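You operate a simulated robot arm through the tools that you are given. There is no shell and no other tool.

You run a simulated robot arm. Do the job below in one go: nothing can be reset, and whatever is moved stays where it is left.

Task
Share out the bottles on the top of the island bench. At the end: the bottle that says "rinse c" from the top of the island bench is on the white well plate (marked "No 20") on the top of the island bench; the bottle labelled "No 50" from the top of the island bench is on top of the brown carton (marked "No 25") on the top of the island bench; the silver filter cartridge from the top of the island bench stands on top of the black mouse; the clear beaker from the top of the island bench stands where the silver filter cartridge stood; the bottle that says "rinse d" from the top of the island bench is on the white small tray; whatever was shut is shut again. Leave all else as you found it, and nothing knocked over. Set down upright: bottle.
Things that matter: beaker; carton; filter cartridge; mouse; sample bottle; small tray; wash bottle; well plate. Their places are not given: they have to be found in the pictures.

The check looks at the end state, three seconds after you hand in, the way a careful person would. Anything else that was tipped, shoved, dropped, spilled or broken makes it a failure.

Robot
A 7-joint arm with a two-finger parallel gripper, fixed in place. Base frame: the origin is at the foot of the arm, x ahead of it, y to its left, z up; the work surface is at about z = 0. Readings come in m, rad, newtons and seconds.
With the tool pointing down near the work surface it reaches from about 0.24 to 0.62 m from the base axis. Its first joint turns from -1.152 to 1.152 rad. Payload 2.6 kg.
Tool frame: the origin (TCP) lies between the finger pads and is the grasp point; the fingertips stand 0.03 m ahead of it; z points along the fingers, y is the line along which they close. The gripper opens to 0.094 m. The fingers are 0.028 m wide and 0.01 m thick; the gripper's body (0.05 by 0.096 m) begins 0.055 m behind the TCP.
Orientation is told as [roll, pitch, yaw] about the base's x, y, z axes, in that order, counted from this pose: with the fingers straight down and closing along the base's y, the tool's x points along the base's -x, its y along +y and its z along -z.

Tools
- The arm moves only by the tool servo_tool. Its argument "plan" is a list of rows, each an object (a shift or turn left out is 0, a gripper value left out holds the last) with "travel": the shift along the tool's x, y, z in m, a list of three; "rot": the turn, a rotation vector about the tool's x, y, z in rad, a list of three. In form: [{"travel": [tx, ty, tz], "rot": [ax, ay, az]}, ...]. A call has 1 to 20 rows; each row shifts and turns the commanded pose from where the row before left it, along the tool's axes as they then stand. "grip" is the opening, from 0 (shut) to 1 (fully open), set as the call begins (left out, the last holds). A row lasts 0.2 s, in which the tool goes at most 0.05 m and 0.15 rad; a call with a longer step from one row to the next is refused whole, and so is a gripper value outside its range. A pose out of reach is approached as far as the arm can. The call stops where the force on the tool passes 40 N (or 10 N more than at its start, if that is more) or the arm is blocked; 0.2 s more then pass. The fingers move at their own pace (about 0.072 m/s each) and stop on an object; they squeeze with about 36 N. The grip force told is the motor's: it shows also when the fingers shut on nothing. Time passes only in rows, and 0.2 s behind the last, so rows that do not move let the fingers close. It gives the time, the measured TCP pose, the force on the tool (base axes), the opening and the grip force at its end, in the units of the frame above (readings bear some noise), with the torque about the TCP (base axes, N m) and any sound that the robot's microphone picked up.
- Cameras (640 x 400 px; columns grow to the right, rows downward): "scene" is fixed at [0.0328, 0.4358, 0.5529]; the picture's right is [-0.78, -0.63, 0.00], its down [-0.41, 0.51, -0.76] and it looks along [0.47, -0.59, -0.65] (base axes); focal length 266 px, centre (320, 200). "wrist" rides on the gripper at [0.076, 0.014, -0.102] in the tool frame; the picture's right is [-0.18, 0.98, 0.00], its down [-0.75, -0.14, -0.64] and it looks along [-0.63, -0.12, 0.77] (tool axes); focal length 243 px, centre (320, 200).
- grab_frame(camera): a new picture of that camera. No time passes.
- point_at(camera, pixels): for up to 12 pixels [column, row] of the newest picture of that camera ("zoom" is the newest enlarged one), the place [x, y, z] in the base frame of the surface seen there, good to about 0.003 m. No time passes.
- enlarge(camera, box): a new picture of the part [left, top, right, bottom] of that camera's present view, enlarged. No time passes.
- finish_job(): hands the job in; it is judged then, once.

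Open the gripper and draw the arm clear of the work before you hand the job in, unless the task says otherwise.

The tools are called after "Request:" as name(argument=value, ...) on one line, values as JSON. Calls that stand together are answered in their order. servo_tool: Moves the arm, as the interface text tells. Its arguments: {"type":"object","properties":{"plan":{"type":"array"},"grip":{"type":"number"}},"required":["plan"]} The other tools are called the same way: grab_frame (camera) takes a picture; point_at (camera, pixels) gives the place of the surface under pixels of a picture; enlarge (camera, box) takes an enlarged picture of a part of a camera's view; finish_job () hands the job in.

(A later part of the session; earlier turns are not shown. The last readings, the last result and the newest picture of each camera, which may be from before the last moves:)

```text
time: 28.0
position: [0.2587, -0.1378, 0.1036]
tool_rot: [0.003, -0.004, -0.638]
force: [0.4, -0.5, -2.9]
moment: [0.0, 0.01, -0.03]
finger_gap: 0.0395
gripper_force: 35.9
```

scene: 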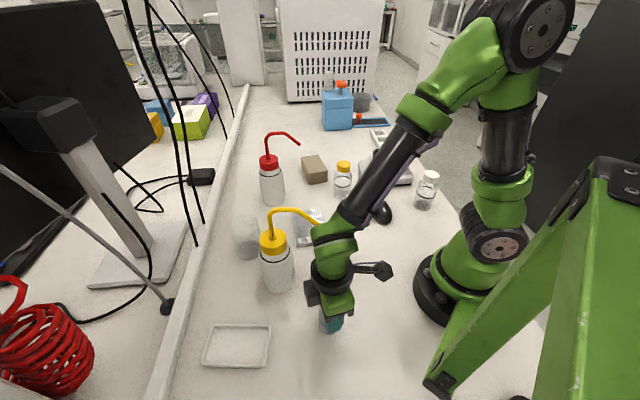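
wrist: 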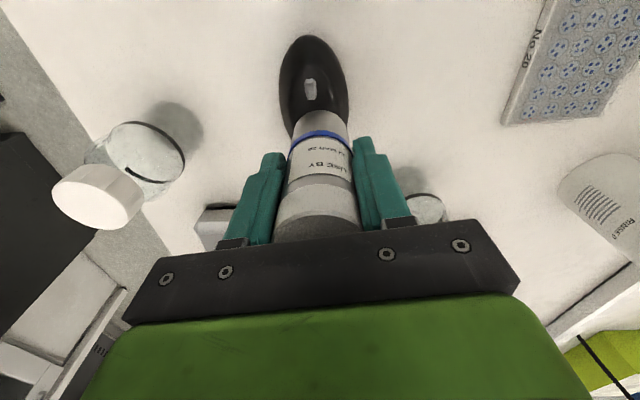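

Force is still ≈−3 N (just the cartridge's weight), so no contact yet; I continue lowering by 1 mm.

Request:
servo_tool(plan=[{"travel": [0, 0, 0.001]}, {"travel": [0, 0, 0]}])

Request:
servo_tool(plan=[{"travel": [0, 0, 0.001]}, {"travel": [0, 0, 0]}])

Request:
enlarge(camera="scene", box=[350, 165, 420, 235])

```text
time: 28.6
position: [0.2591, -0.1378, 0.1023]
tool_rot: [0.003, -0.002, -0.637]
force: [0.5, 1.1, -2.8]
moment: [-0.02, 0.01, 0.0]
finger_gap: 0.0397
gripper_force: 36.2
```

```text
time: 29.2
position: [0.2592, -0.1369, 0.1009]
tool_rot: [0.003, -0.002, -0.637]
force: [-0.7, -0.8, -3.4]
moment: [0.01, 0.0, 0.02]
finger_gap: 0.0399
gripper_force: 35.7
```

```text
5.71 times, centred on (385, 200) of scene
```

zoom: 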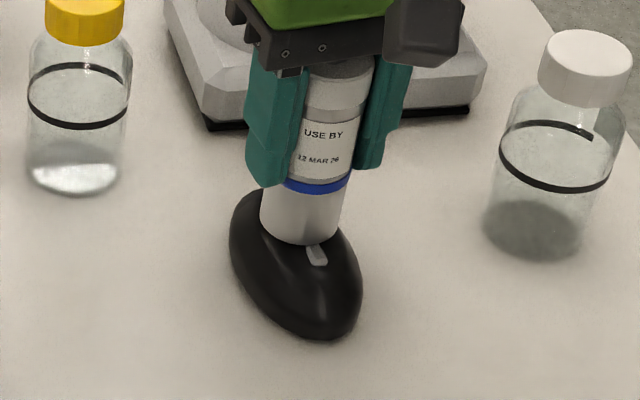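

No force rise yet at TCP z≈0.101; I keep lowering in 1 mm steps.

Request:
servo_tool(plan=[{"travel": [0, 0, 0.001]}, {"travel": [0, 0, 0]}])

Request:
servo_tool(plan=[{"travel": [0, 0, 0.001]}, {"travel": [0, 0, 0]}])

Request:
servo_tool(plan=[{"travel": [0, 0, 0.001]}, {"travel": [0, 0, 0]}])

```text
time: 29.8
position: [0.2591, -0.1367, 0.1013]
tool_rot: [0.001, -0.001, -0.637]
force: [-0.6, -0.6, -2.4]
moment: [0.0, -0.02, 0.0]
finger_gap: 0.0397
gripper_force: 36.1
```

```text
time: 30.4
position: [0.2616, -0.1367, 0.1005]
tool_rot: [0.001, -0.003, -0.639]
force: [-0.5, 0.6, -3.8]
moment: [0.0, 0.02, 0.04]
finger_gap: 0.0399
gripper_force: 36.0
```

```text
time: 31.0
position: [0.2601, -0.1381, 0.0989]
tool_rot: [0.002, -0.002, -0.636]
force: [-0.4, -1.2, -3.3]
moment: [-0.01, 0.05, 0.03]
finger_gap: 0.0397
gripper_force: 35.5
```

Still just weight at z≈0.099 (base ≈0.034). I continue in 1 mm steps and check the picture.

Request:
servo_tool(plan=[{"travel": [0, 0, 0.001]}, {"travel": [0, 0, 0]}])

Request:
servo_tool(plan=[{"travel": [0, 0, 0.001]}, {"travel": [0, 0, 0]}])

Request:
enlarge(camera="scene", box=[365, 190, 400, 230])

Request:
enlarge(camera="wrist", box=[260, 20, 380, 150])

```text
time: 31.6
position: [0.2592, -0.138, 0.0973]
tool_rot: [0.002, -0.004, -0.636]
force: [-4.1, 1.6, 15.4]
moment: [0.06, 0.44, 0.0]
finger_gap: 0.0399
gripper_force: 35.7
```

```text
time: 32.2
position: [0.2612, -0.1365, 0.0972]
tool_rot: [0.001, -0.005, -0.638]
force: [-4.0, -0.5, 24.9]
moment: [0.01, 0.43, -0.06]
finger_gap: 0.0395
gripper_force: 35.8
```

```text
10.00 times, centred on (382, 210) of scene
```

zoom: 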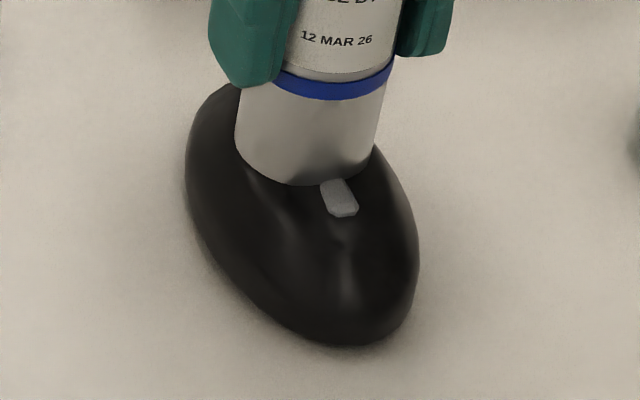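

```text
3.08 times, centred on (320, 85) of wrist
```

zoom: 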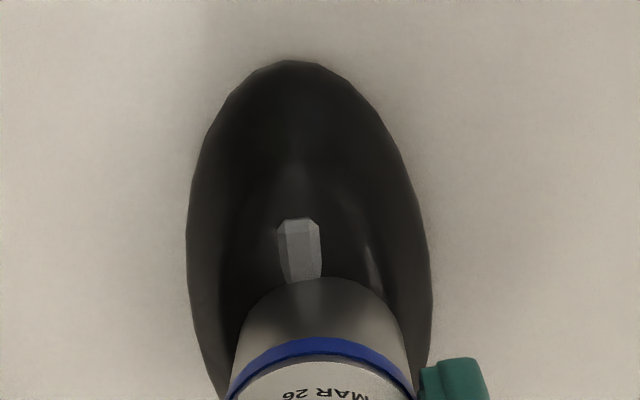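

Contact happens at TCP z≈0.0975 with the reaction slightly toward the wheel side; the base overlaps the wheel by ≈2 mm. I lift 3 mm, shift 3 mm forward away from the wheel, and lower to gentle contact again.

Request:
servo_tool(plan=[{"travel": [0, 0, -0.004]}, {"travel": [-0.0035, 0, 0]}, {"travel": [0, 0, 0]}])

Request:
servo_tool(plan=[{"travel": [0, 0, 0.002]}, {"travel": [0, 0, 0]}])

Request:
servo_tool(plan=[{"travel": [0, 0, 0.001]}, {"travel": [0, 0, 0]}])

Request:
servo_tool(plan=[{"travel": [0, 0, 0.0005]}, {"travel": [0, 0, 0]}])

```text
time: 33.0
position: [0.2614, -0.1405, 0.0997]
tool_rot: [0.002, -0.003, -0.637]
force: [0.8, -0.5, -2.6]
moment: [0.02, -0.02, -0.01]
finger_gap: 0.0399
gripper_force: 36.0
```

```text
time: 33.6
position: [0.2623, -0.1405, 0.0988]
tool_rot: [0.001, -0.001, -0.636]
force: [-0.3, 0.5, -2.8]
moment: [-0.05, 0.04, -0.02]
finger_gap: 0.0399
gripper_force: 35.7
```

```text
time: 34.2
position: [0.2625, -0.1389, 0.0979]
tool_rot: [0.003, -0.003, -0.637]
force: [-1.6, -1.1, 3.2]
moment: [-0.04, 0.18, 0.01]
finger_gap: 0.0402
gripper_force: 36.0
```

```text
time: 34.8
position: [0.2631, -0.1392, 0.0976]
tool_rot: [0.004, -0.004, -0.638]
force: [-6.6, 2.3, 24.6]
moment: [0.04, 0.49, -0.08]
finger_gap: 0.0396
gripper_force: 35.9
```

Contact again at z≈0.0978. I ease off 0.6 mm and then open the fingers only slightly (to ≈0.045 m gap) to see whether the cartridge stays standing.

Request:
servo_tool(plan=[{"travel": [0, 0, -0.0006]}, {"travel": [0, 0, 0]}])

Request:
servo_tool(plan=[{"travel": [0, 0, 0]}, {"travel": [0, 0, 0]}], grip=0.47)

Request:
enlarge(camera="scene", box=[355, 165, 415, 230])

Request:
enlarge(camera="wrist", box=[220, 60, 420, 260])

```text
time: 35.4
position: [0.2623, -0.1397, 0.0969]
tool_rot: [0.001, -0.006, -0.636]
force: [-2.2, -1.0, 15.1]
moment: [-0.17, 0.11, 0.0]
finger_gap: 0.0397
gripper_force: 36.5
```

```text
time: 36.0
position: [0.2614, -0.1388, 0.0976]
tool_rot: [0.002, -0.003, -0.636]
force: [-1.0, 0.8, -1.2]
moment: [0.0, 0.0, 0.0]
finger_gap: 0.0442
gripper_force: 0.1
```

```text
6.15 times, centred on (385, 198) of scene
```

zoom: 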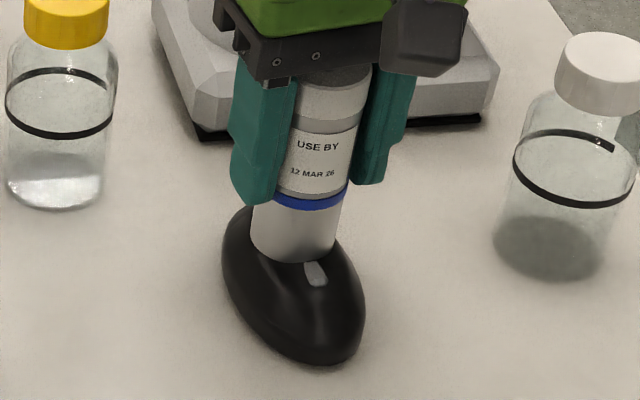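

```text
2.00 times, centred on (320, 160) of wrist
```

zoom: 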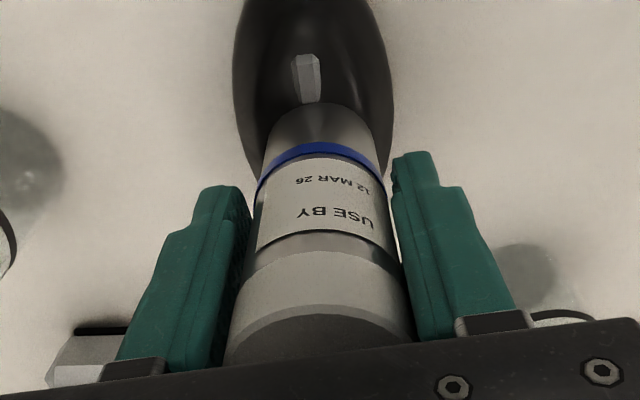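

The fingers are at 0.044 m with no load, and the cartridge still stands between them. I open a little further to 0.052 m and let a second pass to watch for tilting.

Request:
servo_tool(plan=[{"travel": [0, 0, 0]}, {"travel": [0, 0, 0]}, {"travel": [0, 0, 0]}, {"travel": [0, 0, 0]}, {"travel": [0, 0, 0]}, {"travel": [0, 0, 0]}], grip=0.55)

Request:
enlarge(camera="scene", box=[355, 165, 415, 230])

Request:
enlarge(camera="wrist", box=[220, 60, 420, 260])

```text
time: 37.4
position: [0.2622, -0.1392, 0.0975]
tool_rot: [0.002, -0.001, -0.636]
force: [-0.5, 0.5, -0.1]
moment: [0.01, 0.04, 0.05]
finger_gap: 0.0517
gripper_force: 0.1
```

```text
6.15 times, centred on (385, 198) of scene
```

zoom: 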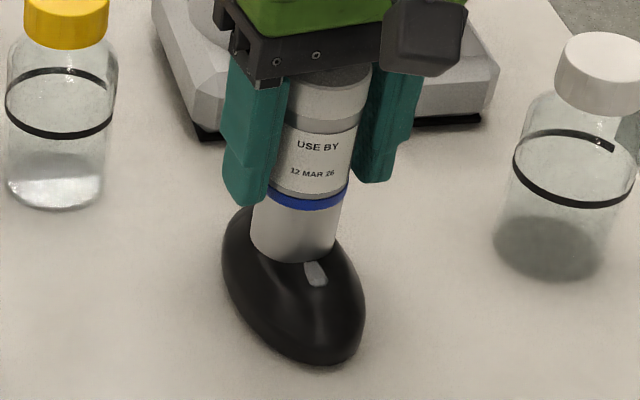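

```text
2.00 times, centred on (320, 160) of wrist
```

zoom: 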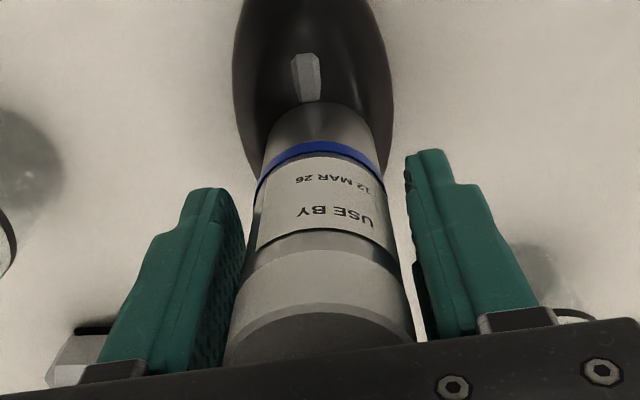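

The cartridge is unmoved with clear gaps on both sides — it stands stably. I open fully and rise straight up to z≈0.30.

Request:
servo_tool(plan=[{"travel": [0, 0, 0]}, {"travel": [0, 0, 0]}, {"travel": [0, 0, -0.03]}, {"travel": [0, 0, -0.04]}, {"travel": [0, 0, -0.045]}, {"travel": [0, 0, -0.045]}, {"travel": [0, 0, -0.045]}], grip=1)

Request:
grab_frame(camera="scene")

Request:
grab_frame(camera="wrist")

```text
time: 39.0
position: [0.2608, -0.1397, 0.3013]
tool_rot: [0.002, -0.002, -0.637]
force: [-0.6, -1.0, 0.5]
moment: [-0.01, -0.01, 0.02]
finger_gap: 0.0939
gripper_force: 0.0
```

```text
taken
```

scene: 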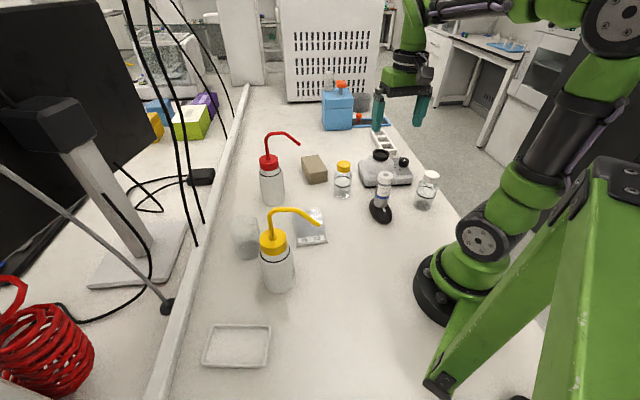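

```text
taken
```

wrist: 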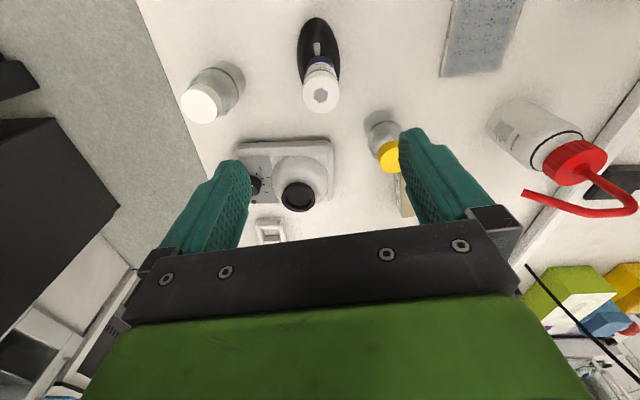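

The cartridge stands on the mouse. Next the No 50 sample bottle (yellow cap, wrist (389,157)) goes onto the carton; I measure both more closely in the scene view.

Request:
enlarge(camera="scene", box=[290, 140, 370, 210])

```text
5.71 times, centred on (330, 175) of scene
```

zoom: 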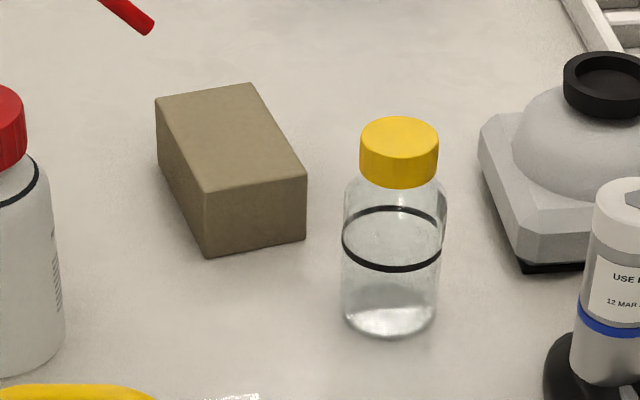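

I sample the carton top corners and the bottle cap/body in this zoom.

Request:
point_at(camera="zoom", pixels=[[160, 102], [250, 88], [302, 174], [208, 188], [228, 138], [185, 100], [230, 180], [280, 135], [185, 145], [207, 250], [300, 238], [245, 110]])

Request:
point_at(camera="zoom", pixels=[[399, 136], [366, 136], [432, 136], [399, 119], [399, 153], [399, 175], [365, 170], [432, 172], [392, 270], [360, 262], [425, 262], [390, 330]])

Request:
point_at(camera="wrist", pixels=[[389, 157], [385, 150], [392, 165], [383, 157], [395, 155], [378, 145], [380, 130], [374, 122], [405, 205], [406, 190], [320, 95], [320, 90]])

```text
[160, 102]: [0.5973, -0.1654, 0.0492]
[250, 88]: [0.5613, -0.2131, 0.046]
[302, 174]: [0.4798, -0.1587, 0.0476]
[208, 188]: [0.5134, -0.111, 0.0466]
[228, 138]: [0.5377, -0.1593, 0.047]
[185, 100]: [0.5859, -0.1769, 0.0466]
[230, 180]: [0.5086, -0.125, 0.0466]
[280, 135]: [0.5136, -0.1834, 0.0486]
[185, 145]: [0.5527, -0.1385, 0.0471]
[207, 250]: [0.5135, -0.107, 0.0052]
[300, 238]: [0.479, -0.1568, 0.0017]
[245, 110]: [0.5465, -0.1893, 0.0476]
```

```text
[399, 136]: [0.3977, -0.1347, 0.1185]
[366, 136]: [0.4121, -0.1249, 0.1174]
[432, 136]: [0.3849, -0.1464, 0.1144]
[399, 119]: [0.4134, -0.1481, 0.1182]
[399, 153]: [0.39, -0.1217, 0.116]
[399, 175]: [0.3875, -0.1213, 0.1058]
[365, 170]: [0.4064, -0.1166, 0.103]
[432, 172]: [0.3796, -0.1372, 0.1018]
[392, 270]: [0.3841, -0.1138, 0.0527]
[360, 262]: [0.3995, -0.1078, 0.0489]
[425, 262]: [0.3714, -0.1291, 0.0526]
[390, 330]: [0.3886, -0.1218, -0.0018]
```

```text
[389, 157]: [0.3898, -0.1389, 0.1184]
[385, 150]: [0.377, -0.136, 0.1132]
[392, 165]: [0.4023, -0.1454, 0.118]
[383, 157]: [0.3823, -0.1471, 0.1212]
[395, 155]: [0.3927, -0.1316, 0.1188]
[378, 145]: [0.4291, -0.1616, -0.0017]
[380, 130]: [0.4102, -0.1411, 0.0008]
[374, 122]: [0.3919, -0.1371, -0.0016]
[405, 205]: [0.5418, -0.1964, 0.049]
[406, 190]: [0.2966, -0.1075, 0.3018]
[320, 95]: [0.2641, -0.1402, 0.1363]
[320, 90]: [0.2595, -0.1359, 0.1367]
```

Bottle axis ≈(0.398,−0.135), height 0.118; carton top centre ≈(0.538,−0.162), z≈0.047. I check the balance's nearest corner for finger clearance.

Request:
point_at(camera="scene", pixels=[[358, 163], [361, 180], [364, 186], [410, 184], [390, 187], [360, 172]])

Request:
enlarge(camera="scene", box=[350, 140, 440, 225])

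```text
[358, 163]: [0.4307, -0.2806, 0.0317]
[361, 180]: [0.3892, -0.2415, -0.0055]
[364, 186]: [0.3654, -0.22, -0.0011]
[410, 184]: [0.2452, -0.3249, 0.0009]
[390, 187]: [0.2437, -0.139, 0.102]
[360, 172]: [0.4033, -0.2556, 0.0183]
```

```text
4.71 times, centred on (395, 182) of scene
```

zoom: 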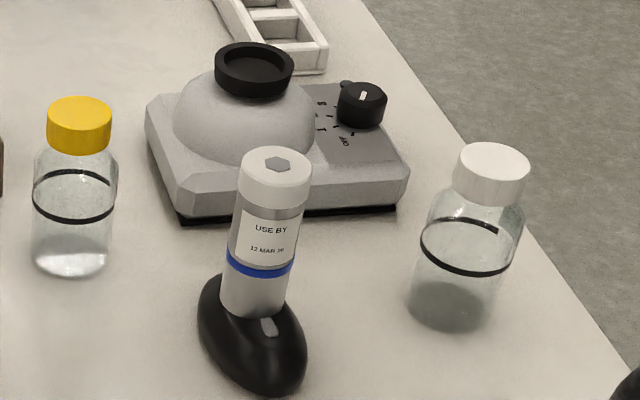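

The balance corner is 0.09 m away—clear. I yaw to 0, move above the bottle (0.398,−0.135), and lower to z≈0.16 to check alignment.

Request:
servo_tool(plan=[{"rot": [0, 0, -0.1274]}, {"rot": [0, 0, -0.1274]}, {"rot": [0, 0, -0.1274]}, {"rot": [0, 0, -0.1274]}, {"rot": [0, 0, -0.1274]}, {"travel": [-0.0455, 0.0015, 0]}, {"travel": [-0.0455, 0.0015, 0]}, {"travel": [-0.0455, 0.0015, 0]}, {"travel": [0, 0, 0.047]}, {"travel": [0, 0, 0.047]}, {"travel": [0, 0, 0.047]}])

Request:
grab_frame(camera="wrist")

```text
time: 41.4
position: [0.4031, -0.1347, 0.1583]
tool_rot: [0.0, -0.003, -0.001]
force: [0.3, 1.3, 0.0]
moment: [-0.03, 0.02, -0.03]
finger_gap: 0.0938
gripper_force: 0.0
```

```text
taken
```

wrist: 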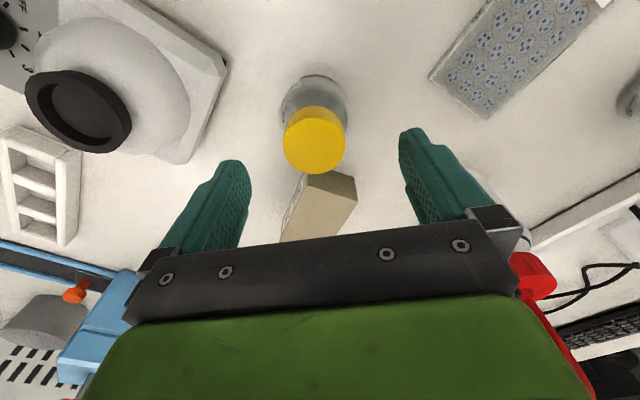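

The cap centre at (314,146) is ≈3–4 mm off the TCP line (expected (320,151)); I correct by [+0.0035,−0.003] and descend to z≈0.07, then close.

Request:
servo_tool(plan=[{"travel": [0.0035, -0.003, 0.02]}, {"travel": [0, 0, 0.034]}, {"travel": [0, 0, 0.034]}, {"travel": [0, 0, 0]}])

Request:
servo_tool(plan=[{"travel": [0, 0, 0]}, {"travel": [0, 0, 0]}, {"travel": [0, 0, 0]}, {"travel": [0, 0, 0]}], grip=0)

Request:
grab_frame(camera="wrist")

```text
time: 42.4
position: [0.3965, -0.1384, 0.0745]
tool_rot: [-0.001, -0.003, 0.0]
force: [0.1, 0.1, -0.4]
moment: [-0.03, -0.02, -0.01]
finger_gap: 0.0941
gripper_force: 0.0
```

```text
time: 43.4
position: [0.3975, -0.1383, 0.0749]
tool_rot: [-0.001, -0.005, 0.001]
force: [0.4, 0.3, -1.4]
moment: [-0.02, -0.02, 0.02]
finger_gap: 0.0568
gripper_force: 35.7
```

```text
taken
```

wrist: 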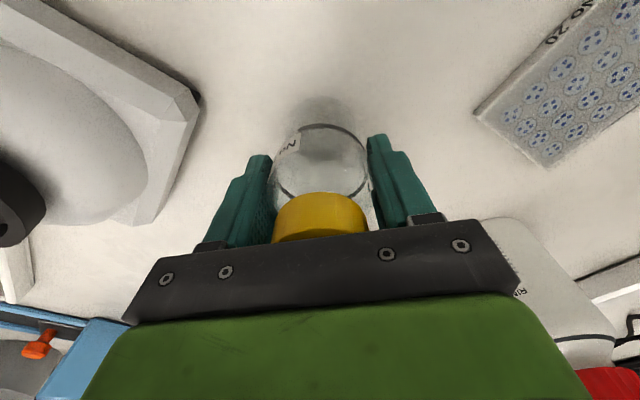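

The bottle is gripped (0.057 m gap). I lift to ≈0.205, move over the carton centre (0.538,−0.162) and lower to ≈1 cm above it.

Request:
servo_tool(plan=[{"travel": [0, 0, -0.03]}, {"travel": [0, 0, -0.05]}, {"travel": [0, 0, -0.05]}, {"travel": [-0.0468, -0.0079, 0]}, {"travel": [-0.0468, -0.0079, 0]}, {"travel": [-0.0469, -0.0079, 0]}, {"travel": [0, 0, 0]}])

Request:
grab_frame(camera="scene")

Request:
enlarge(camera="scene", box=[270, 90, 360, 200])

Request:
grab_frame(camera="wrist")

```text
time: 45.0
position: [0.5336, -0.1632, 0.2059]
tool_rot: [-0.001, -0.002, 0.0]
force: [-0.3, 0.6, -1.9]
moment: [-0.01, -0.04, 0.01]
finger_gap: 0.0571
gripper_force: 36.3
```

```text
taken
```

scene: 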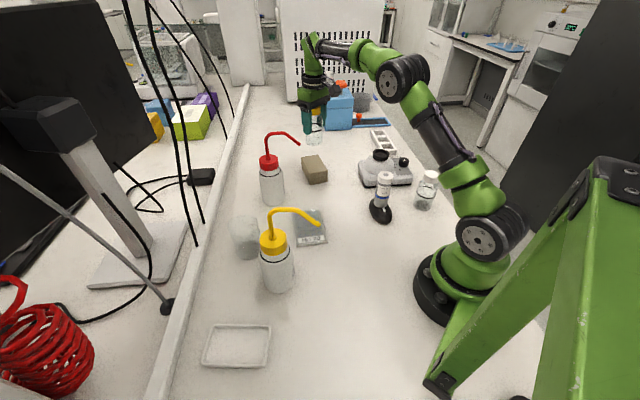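

```text
3.64 times, centred on (315, 145) of scene
```

zoom: 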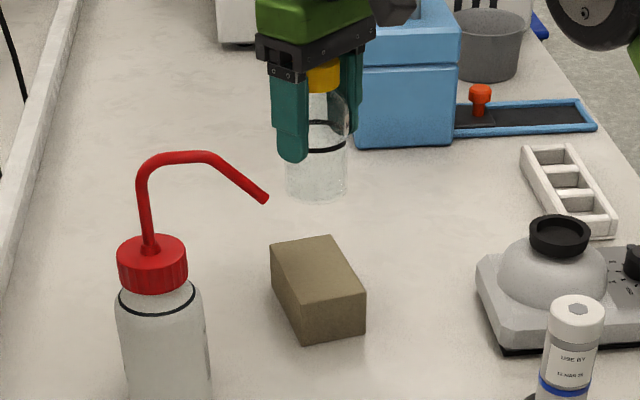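

```text
taken
```

wrist: 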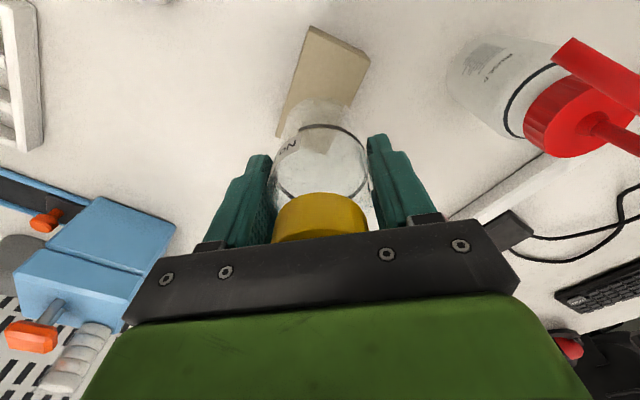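

I lower 0.07 m toward the carton with a small forward correction and re-read the pose.

Request:
servo_tool(plan=[{"travel": [-0.002, 0.001, 0.035]}, {"travel": [0, 0, 0.035]}, {"travel": [0, 0, 0]}])

Request:
enlarge(camera="scene", box=[270, 110, 360, 200])

Request:
grab_frame(camera="wrist")

```text
time: 45.8
position: [0.5374, -0.1624, 0.1346]
tool_rot: [-0.001, -0.002, -0.001]
force: [0.5, 0.8, -0.8]
moment: [-0.02, 0.01, 0.01]
finger_gap: 0.0566
gripper_force: 36.1
```

```text
4.44 times, centred on (315, 155) of scene
```

zoom: 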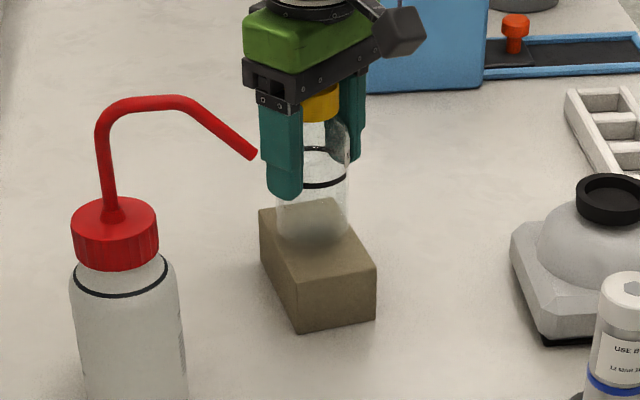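

```text
taken
```

wrist: 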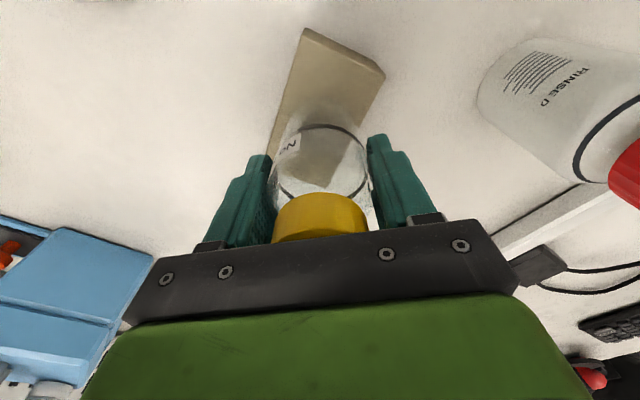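

The bottle base is over the carton's centre. I lower 9 mm, then step 1 mm at a time until contact.

Request:
servo_tool(plan=[{"travel": [0, 0, 0.005]}, {"travel": [0, 0, 0.004]}, {"travel": [0, 0, 0]}])

Request:
servo_tool(plan=[{"travel": [0, 0, 0.001]}, {"travel": [0, 0, 0]}])

Request:
servo_tool(plan=[{"travel": [0, 0, 0.001]}, {"travel": [0, 0, 0]}])

Request:
servo_tool(plan=[{"travel": [0, 0, 0.001]}, {"travel": [0, 0, 0]}])

```text
time: 46.6
position: [0.5378, -0.1613, 0.125]
tool_rot: [0.0, -0.005, 0.002]
force: [-0.4, 0.1, -1.7]
moment: [-0.02, -0.02, -0.03]
finger_gap: 0.0568
gripper_force: 36.1
```

```text
time: 47.2
position: [0.5372, -0.1593, 0.1246]
tool_rot: [0.001, -0.003, 0.001]
force: [0.4, 0.6, -0.2]
moment: [0.03, 0.02, -0.05]
finger_gap: 0.0571
gripper_force: 36.5
```

```text
time: 47.8
position: [0.537, -0.161, 0.1247]
tool_rot: [-0.001, -0.005, -0.002]
force: [0.6, -0.2, -1.0]
moment: [-0.01, -0.01, 0.02]
finger_gap: 0.0567
gripper_force: 36.0
```

```text
time: 48.4
position: [0.5389, -0.1616, 0.1246]
tool_rot: [0.001, -0.004, 0.0]
force: [-2.6, 0.9, 8.0]
moment: [0.06, 0.23, -0.04]
finger_gap: 0.0568
gripper_force: 36.1
```

Contact: force rises to +8 N. I open the fingers to release and check the bottle before retreating.

Request:
servo_tool(plan=[{"travel": [0, 0, 0]}, {"travel": [0, 0, 0]}, {"travel": [0, 0, 0]}], grip=0.7)

Request:
enlarge(camera="scene", box=[270, 110, 360, 200])

```text
time: 49.2
position: [0.5391, -0.1617, 0.1227]
tool_rot: [0.0, -0.003, 0.001]
force: [0.4, 0.0, 0.4]
moment: [0.0, 0.0, 0.0]
finger_gap: 0.0662
gripper_force: 0.0
```

```text
4.44 times, centred on (315, 155) of scene
```

zoom: 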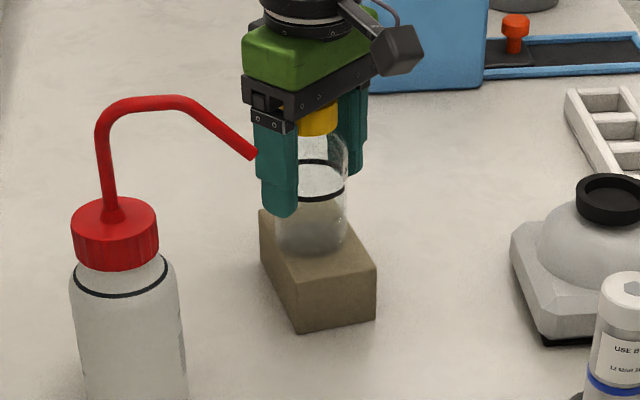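

The bottle stands upright on the carton. I open fully and rise to z≈0.32.

Request:
servo_tool(plan=[{"travel": [0, 0, 0]}, {"travel": [0, 0, 0]}, {"travel": [0, 0, -0.03]}, {"travel": [0, 0, -0.045]}, {"travel": [0, 0, -0.045]}, {"travel": [0, 0, -0.045]}, {"travel": [0, 0, -0.035]}], grip=1)

Request:
grab_frame(camera="scene")

Request:
enlarge(camera="scene", box=[230, 190, 340, 300])

```text
time: 50.8
position: [0.5321, -0.1528, 0.3027]
tool_rot: [-0.001, -0.004, 0.001]
force: [0.4, -0.3, -0.6]
moment: [0.01, 0.02, 0.02]
finger_gap: 0.0941
gripper_force: 0.1
out of reach, approached as far as the arm can: row 7
```

```text
taken
```

scene: 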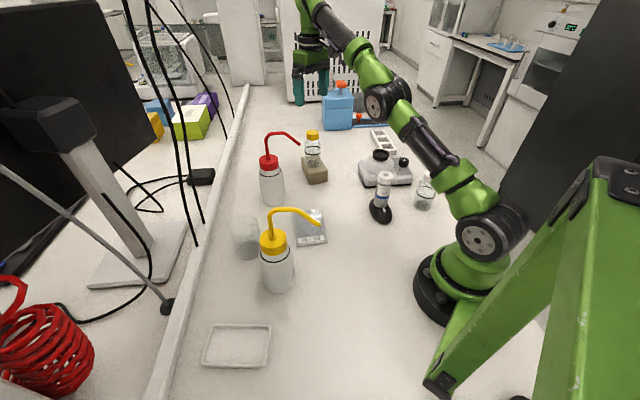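

```text
3.64 times, centred on (285, 245) of scene
```

zoom: 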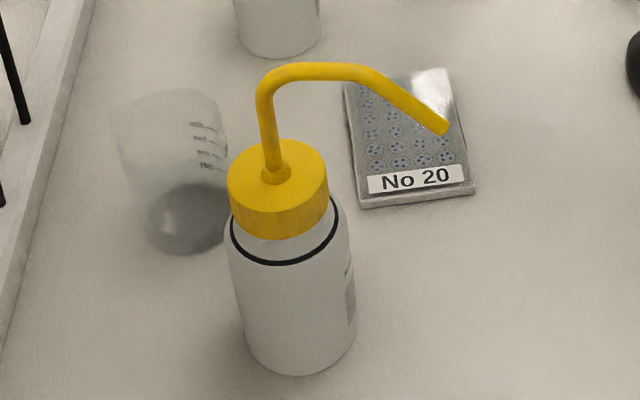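

I note the arm hit its reach limit at the top; fine. Now I measure the well plate and yellow wash bottle again for the next move.

Request:
point_at(camera="zoom", pixels=[[361, 200], [472, 185], [447, 70], [347, 85], [405, 140], [415, 178], [400, 110], [440, 100], [360, 150], [455, 140], [375, 195], [462, 182]])

Request:
point_at(camera="zoom", pixels=[[270, 155], [302, 190], [240, 190], [278, 220], [232, 215], [325, 205], [290, 300], [240, 290], [345, 300], [298, 365], [278, 175], [274, 120]])

Request:
point_at(camera="zoom", pixels=[[165, 95], [115, 125], [225, 110], [185, 250], [150, 225], [190, 215], [140, 180], [215, 150], [170, 110], [150, 190], [125, 150], [180, 240]])

```text
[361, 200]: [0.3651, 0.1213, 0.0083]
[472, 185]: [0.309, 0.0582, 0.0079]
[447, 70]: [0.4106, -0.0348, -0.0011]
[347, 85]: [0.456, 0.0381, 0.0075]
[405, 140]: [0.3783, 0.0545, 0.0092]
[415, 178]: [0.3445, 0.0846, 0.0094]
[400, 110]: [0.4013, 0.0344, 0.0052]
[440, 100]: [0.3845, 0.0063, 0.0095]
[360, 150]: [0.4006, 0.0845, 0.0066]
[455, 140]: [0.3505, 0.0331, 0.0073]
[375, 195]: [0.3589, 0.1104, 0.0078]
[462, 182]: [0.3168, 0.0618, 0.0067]
```

```text
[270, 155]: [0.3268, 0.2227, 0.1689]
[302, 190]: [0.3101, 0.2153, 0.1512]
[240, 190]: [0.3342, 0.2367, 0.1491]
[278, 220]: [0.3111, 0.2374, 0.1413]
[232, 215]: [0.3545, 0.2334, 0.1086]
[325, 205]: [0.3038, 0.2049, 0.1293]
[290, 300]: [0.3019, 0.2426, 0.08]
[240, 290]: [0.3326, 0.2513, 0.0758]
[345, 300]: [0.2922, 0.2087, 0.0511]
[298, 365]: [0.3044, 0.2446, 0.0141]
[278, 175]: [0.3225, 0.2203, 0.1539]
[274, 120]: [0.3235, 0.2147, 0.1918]
```

```text
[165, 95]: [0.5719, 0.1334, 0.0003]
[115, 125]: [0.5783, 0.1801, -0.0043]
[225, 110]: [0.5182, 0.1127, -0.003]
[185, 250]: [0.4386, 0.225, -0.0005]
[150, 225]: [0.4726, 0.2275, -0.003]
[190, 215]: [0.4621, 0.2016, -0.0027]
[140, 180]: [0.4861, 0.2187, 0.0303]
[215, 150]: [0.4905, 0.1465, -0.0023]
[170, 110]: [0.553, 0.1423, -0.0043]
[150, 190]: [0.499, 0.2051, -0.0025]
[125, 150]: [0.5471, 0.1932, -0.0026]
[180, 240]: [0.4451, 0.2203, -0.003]
```

Well plate centre ≈(0.3825,0.048), top z≈0.008; yellow bottle axis ≈(0.3225,0.2205). I'll grasp it with the tool tilted 45° and heading −52° (perpendicular to the spout), coming from the +y side; first I move high to about (0.26,0.30,0.33) and yaw.

Request:
servo_tool(plan=[{"travel": [0.0222, 0.0342, -0.005]}, {"travel": [0.0222, 0.0342, -0.005]}, {"travel": [0.0222, 0.0342, -0.005]}, {"travel": [0.0222, 0.0342, 0]}, {"travel": [0.0222, 0.0342, 0]}, {"travel": [0.0222, 0.0342, 0]}, {"travel": [0.02, 0.0357, 0]}, {"travel": [0.02, 0.0357, 0]}, {"travel": [0.02, 0.0357, 0]}, {"travel": [0.02, 0.0357, 0]}, {"travel": [0.02, 0.0357, 0]}, {"travel": [0.02, 0.0357, 0]}, {"travel": [0.02, 0.0357, 0]}])

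Request:
grab_frame(camera="wrist")

Request:
grab_frame(camera="scene")

```text
time: 53.6
position: [0.3029, 0.2843, 0.3315]
tool_rot: [0.0, -0.005, -0.003]
force: [-0.1, 0.3, -0.3]
moment: [0.01, 0.01, -0.04]
finger_gap: 0.0938
gripper_force: 0.2
out of reach, approached as far as the arm can: row 1, 2
```

```text
taken
```

wrist: 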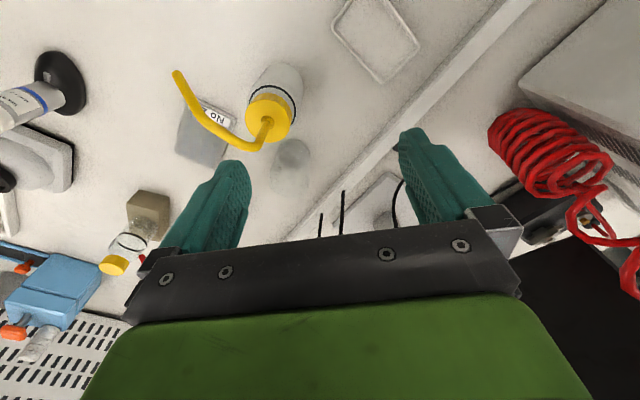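

```text
taken
```

scene: 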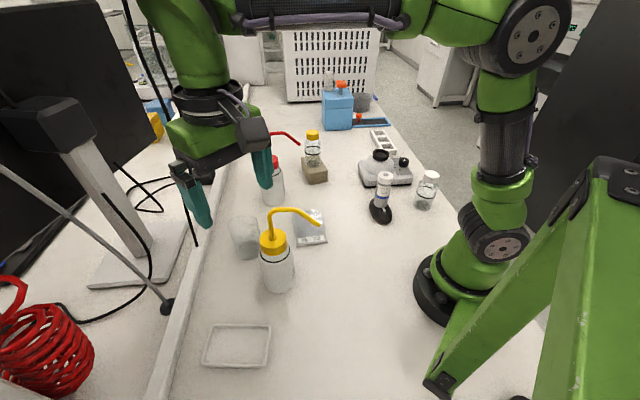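

I check how far the cables/rail on the left are before swinging the wrist that way.

Request:
point_at(camera="scene", pixels=[[176, 95], [185, 150], [194, 235], [167, 305], [200, 240], [190, 300], [180, 345], [165, 370], [60, 235], [175, 330], [148, 60], [240, 345]])

```text
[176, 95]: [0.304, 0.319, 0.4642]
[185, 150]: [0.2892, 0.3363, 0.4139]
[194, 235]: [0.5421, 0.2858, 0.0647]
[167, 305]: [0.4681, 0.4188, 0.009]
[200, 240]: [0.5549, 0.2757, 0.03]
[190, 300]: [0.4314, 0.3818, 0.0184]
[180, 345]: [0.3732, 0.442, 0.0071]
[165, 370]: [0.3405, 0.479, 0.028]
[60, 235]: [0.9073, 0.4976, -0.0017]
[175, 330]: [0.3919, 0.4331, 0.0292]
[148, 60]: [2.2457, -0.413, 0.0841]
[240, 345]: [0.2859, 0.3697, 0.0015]
```

The rail (z≈0.03) runs diagonally well clear; cables are near (0.54,0.29). I yaw to −0.908 and tilt forward 45° while at height ≈0.33.

Request:
servo_tool(plan=[{"travel": [0.024, 0.013, 0]}, {"travel": [0.024, 0.013, 0]}, {"rot": [0, 0, 0.1297]}, {"rot": [0, 0, 0.1297]}, {"rot": [0, 0, 0.1297]}, {"rot": [0, 0, 0.1297]}, {"rot": [0, 0, 0.1297]}, {"rot": [0, 0, 0.1297]}, {"rot": [0, 0, 0.1297]}, {"rot": [0, -0.1309, 0]}, {"rot": [0, -0.1309, 0]}, {"rot": [0, -0.1309, 0]}, {"rot": [0, -0.1309, 0]}, {"rot": [0, -0.1309, 0]}, {"rot": [0, -0.1309, 0]}])

Request:
grab_frame(camera="wrist")

Request:
grab_frame(camera="scene")

```text
time: 56.8
position: [0.2553, 0.3119, 0.3312]
tool_rot: [0.005, -0.788, -0.911]
force: [0.3, 0.9, 0.0]
moment: [0.01, 0.0, 0.01]
finger_gap: 0.0939
gripper_force: 0.1
```

```text
taken
```

wrist: 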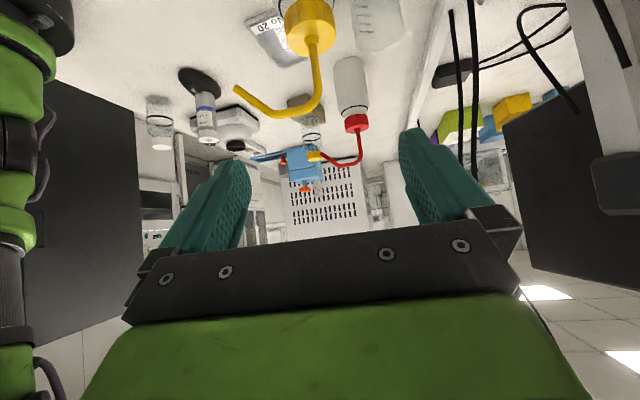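

```text
taken
```

scene: 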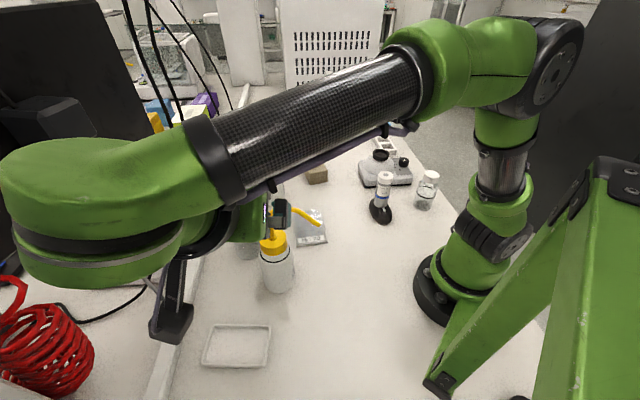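

Orientation reached as planned; in the wrist view the spout points left (perpendicular to my heading) and the bottle is centred at u≈315. I descend to the pre-grasp point 0.10 m back along the tool axis.

Request:
servo_tool(plan=[{"travel": [0.021, -0.0007, 0.0341]}, {"travel": [0.021, -0.0007, 0.0341]}, {"travel": [0.021, -0.0007, 0.0341]}, {"travel": [0.021, -0.0007, 0.0341]}, {"travel": [0, 0, 0]}])

Request:
grab_frame(camera="wrist")

Request:
grab_frame(camera="scene")

```text
time: 58.0
position: [0.2766, 0.2807, 0.1764]
tool_rot: [0.004, -0.787, -0.911]
force: [-0.8, 0.1, -0.2]
moment: [-0.02, -0.01, 0.02]
finger_gap: 0.0939
gripper_force: 0.1
```

```text
taken
```

wrist: 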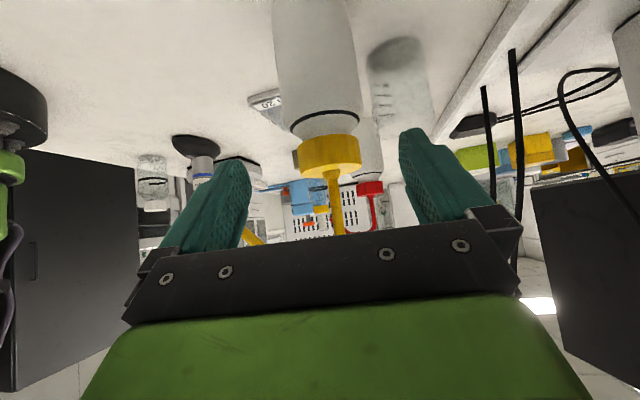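

```text
taken
```

scene: 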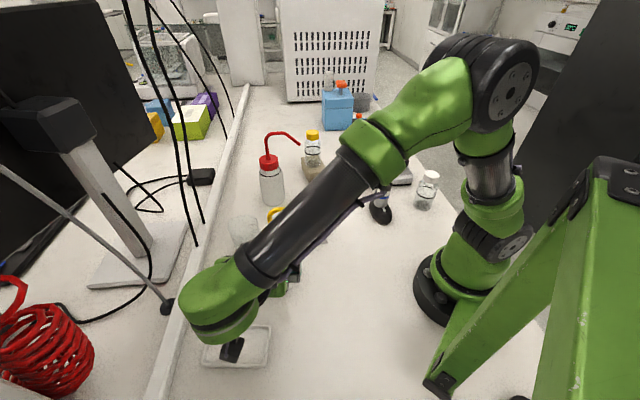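

The bottle body at gripping height is centred at u≈322 between the open fingers. I advance 0.06 m along the tool axis and check before the last 0.04 m.

Request:
servo_tool(plan=[{"travel": [0, 0, 0.02]}, {"travel": [0, 0, 0.02]}, {"travel": [0, 0, 0.02]}, {"travel": [0, 0, 0]}])

Request:
grab_frame(camera="wrist")

```text
time: 59.0
position: [0.3029, 0.2463, 0.1338]
tool_rot: [0.004, -0.787, -0.908]
force: [0.5, -0.3, -0.2]
moment: [0.01, -0.02, 0.0]
finger_gap: 0.094
gripper_force: 0.1
```

```text
taken
```

wrist: 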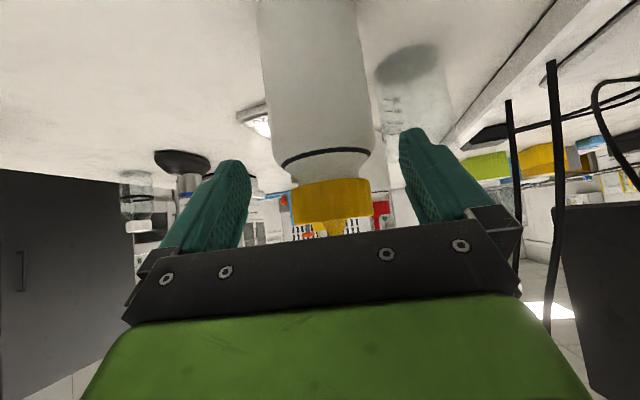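

The bottle is centred between the fingers with ≈25 px clearance each side. I advance the last 0.034 m and close.

Request:
servo_tool(plan=[{"travel": [0, 0.0005, 0.012]}, {"travel": [0, 0.0005, 0.012]}, {"travel": [0, 0, 0.01]}, {"travel": [0, 0, 0]}])

Request:
grab_frame(camera="wrist")

Request:
enlarge(camera="scene", box=[200, 190, 340, 310])

```text
time: 60.0
position: [0.3179, 0.2282, 0.1094]
tool_rot: [0.004, -0.787, -0.911]
force: [0.3, 0.0, -0.3]
moment: [0.02, 0.02, 0.01]
finger_gap: 0.094
gripper_force: 0.0
```

```text
taken
```

wrist: 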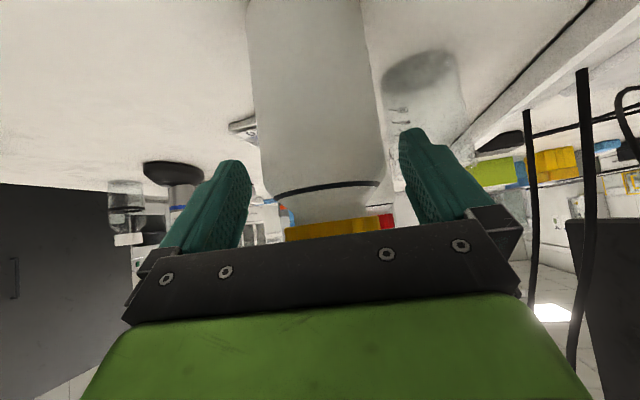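

```text
3.33 times, centred on (270, 250) of scene
```

zoom: 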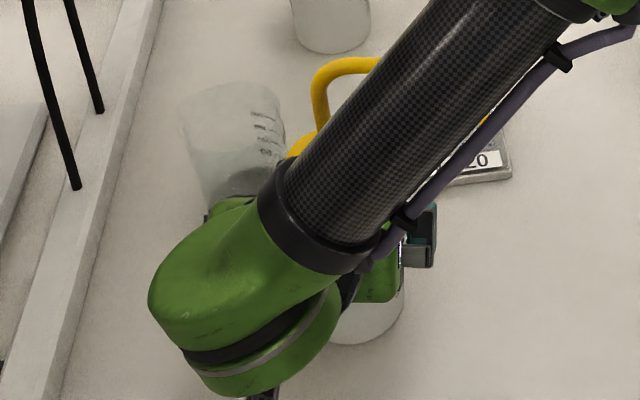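

No contact forces, and the spout looks untouched. I close the fingers on the bottle body.

Request:
servo_tool(plan=[{"travel": [0, 0, 0]}, {"travel": [0, 0, 0]}, {"travel": [0, 0, 0]}, {"travel": [0, 0, 0]}], grip=0)

Request:
grab_frame(camera="wrist")

```text
time: 61.0
position: [0.3177, 0.2265, 0.1093]
tool_rot: [0.002, -0.787, -0.908]
force: [1.0, 0.3, -1.0]
moment: [-0.05, -0.06, 0.0]
finger_gap: 0.0709
gripper_force: 12.8
```

```text
taken
```

wrist: 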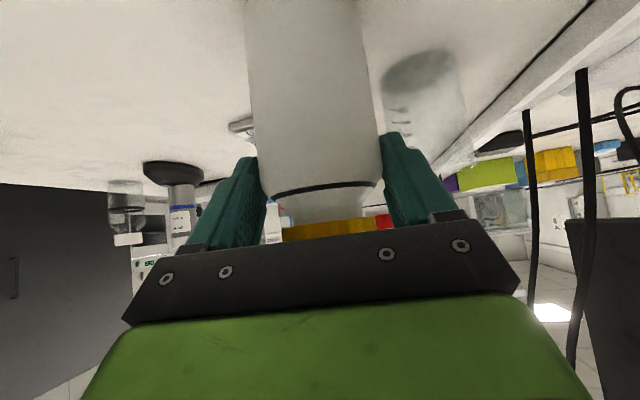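

The gap stopped at 0.071 m with only 12.8 N so far; I wait briefly to see whether the grip settles.

Request:
servo_tool(plan=[{"travel": [0, 0, 0]}, {"travel": [0, 0, 0]}])

Request:
enlarge(camera="wrist", box=[220, 100, 420, 260])

```text
time: 61.6
position: [0.3162, 0.2266, 0.1095]
tool_rot: [0.003, -0.787, -0.91]
force: [1.2, 0.7, 0.9]
moment: [-0.08, -0.04, 0.03]
finger_gap: 0.0707
gripper_force: 13.3
```

```text
2.50 times, centred on (320, 180) of wrist
```

zoom: 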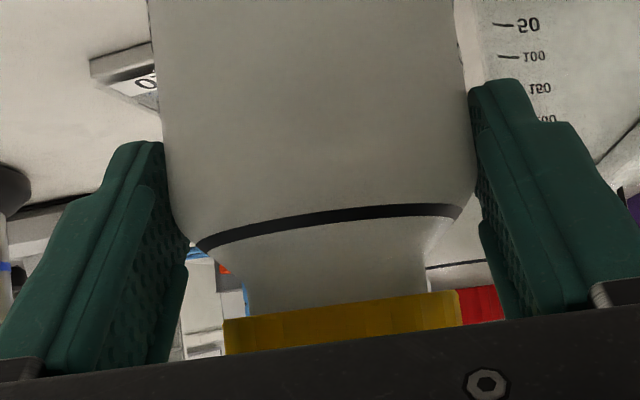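

Grip is steady (13 N on the softer bottle). I lift gently 2 cm straight up and check for slip.

Request:
servo_tool(plan=[{"travel": [-0.0035, 0, -0.0035]}, {"travel": [-0.0071, 0, -0.0071]}, {"travel": [-0.0071, 0, -0.0071]}, {"travel": [0, 0, 0]}])

Request:
enlarge(camera="wrist", box=[220, 100, 420, 260])

Request:
grab_frame(camera="scene")

```text
time: 62.6
position: [0.3176, 0.2283, 0.1351]
tool_rot: [0.003, -0.787, -0.909]
force: [0.0, 0.1, -4.2]
moment: [0.07, 0.05, 0.03]
finger_gap: 0.0709
gripper_force: 13.4
```

```text
2.50 times, centred on (320, 180) of wrist
```

zoom: 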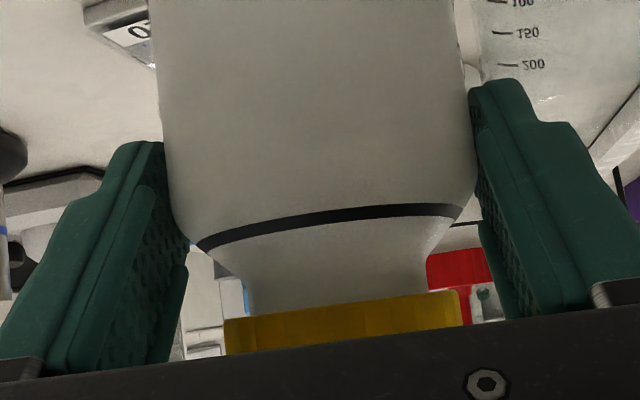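

```text
taken
```

scene: 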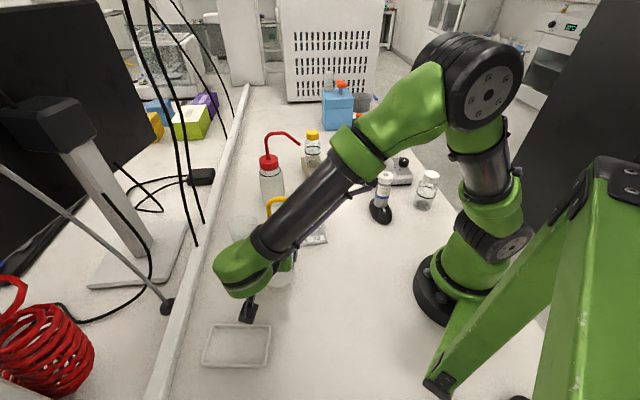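

The bottle hangs securely (≈4 N). I carry it over the well plate, bottle axis toward (0.3825,0.048).

Request:
servo_tool(plan=[{"travel": [-0.02287, -0.00987, 0.01828]}, {"travel": [-0.02287, -0.00987, 0.01828]}, {"travel": [-0.02287, -0.00987, 0.01828]}, {"travel": [-0.02287, -0.00987, 0.01828]}, {"travel": [-0.02287, -0.00987, 0.01828]}, {"travel": [-0.02287, -0.00987, 0.01828]}, {"travel": [0, 0, 0]}])

Request:
grab_frame(camera="scene")

Request:
grab_frame(camera="wrist")

```text
time: 64.2
position: [0.3798, 0.0551, 0.1551]
tool_rot: [0.005, -0.787, -0.909]
force: [0.1, -0.2, -3.7]
moment: [0.04, 0.03, -0.02]
finger_gap: 0.0707
gripper_force: 13.0
```

```text
taken
```

scene: 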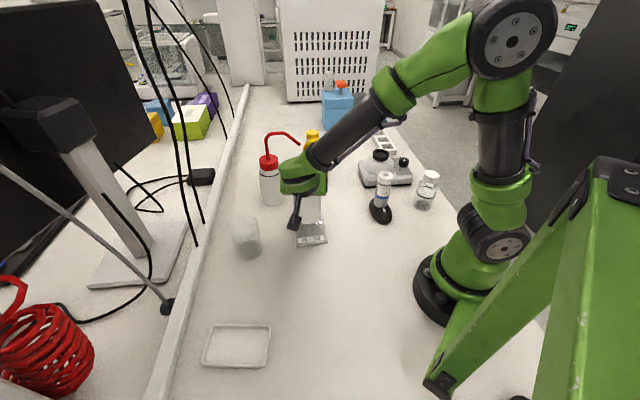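

```text
taken
```

wrist: 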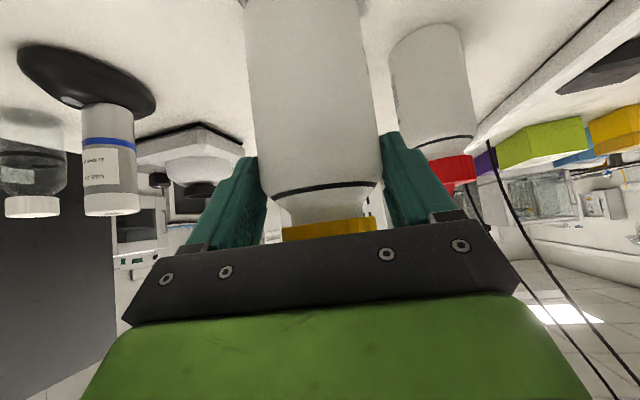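

I enlarge the scene around the plate to see the bottle's base relative to it.

Request:
enlarge(camera="scene", box=[260, 160, 360, 260])

```text
4.00 times, centred on (310, 210) of scene
```

zoom: 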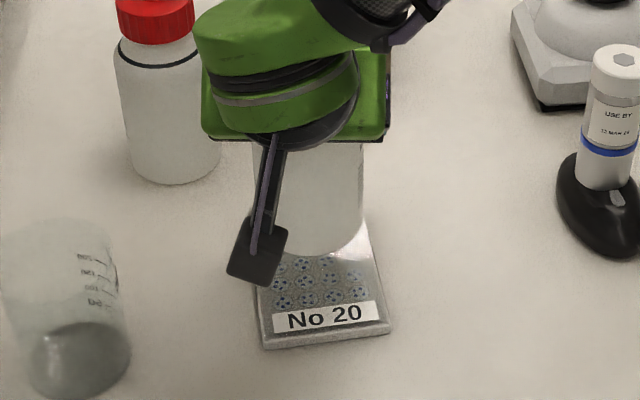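

The base will land ≈3 mm off along the plate's short axis, so I shift −2 mm in tool y, and descend 3.2 cm to just above the plate.

Request:
servo_tool(plan=[{"travel": [0.0071, -0.0022, 0.0071]}, {"travel": [0.0085, 0, 0.0085]}, {"travel": [0.0071, 0, 0.0071]}, {"travel": [0, 0, 0]}])

Request:
enlarge(camera="scene", box=[260, 160, 360, 260])

```text
time: 65.2
position: [0.3772, 0.0536, 0.1222]
tool_rot: [0.007, -0.788, -0.912]
force: [-3.1, 0.3, 11.3]
moment: [-0.17, 0.11, -0.04]
finger_gap: 0.0705
gripper_force: 13.0
```

```text
4.00 times, centred on (310, 210) of scene
```

zoom: 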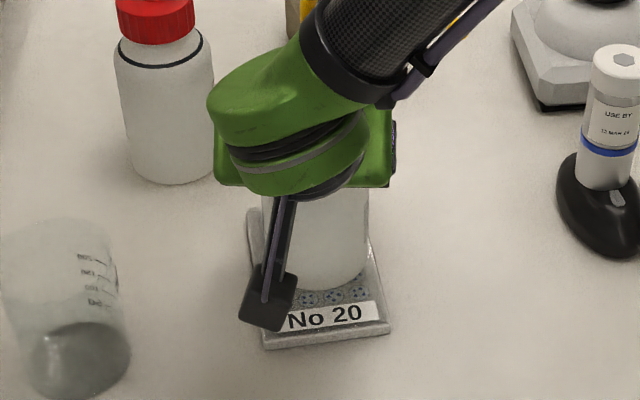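

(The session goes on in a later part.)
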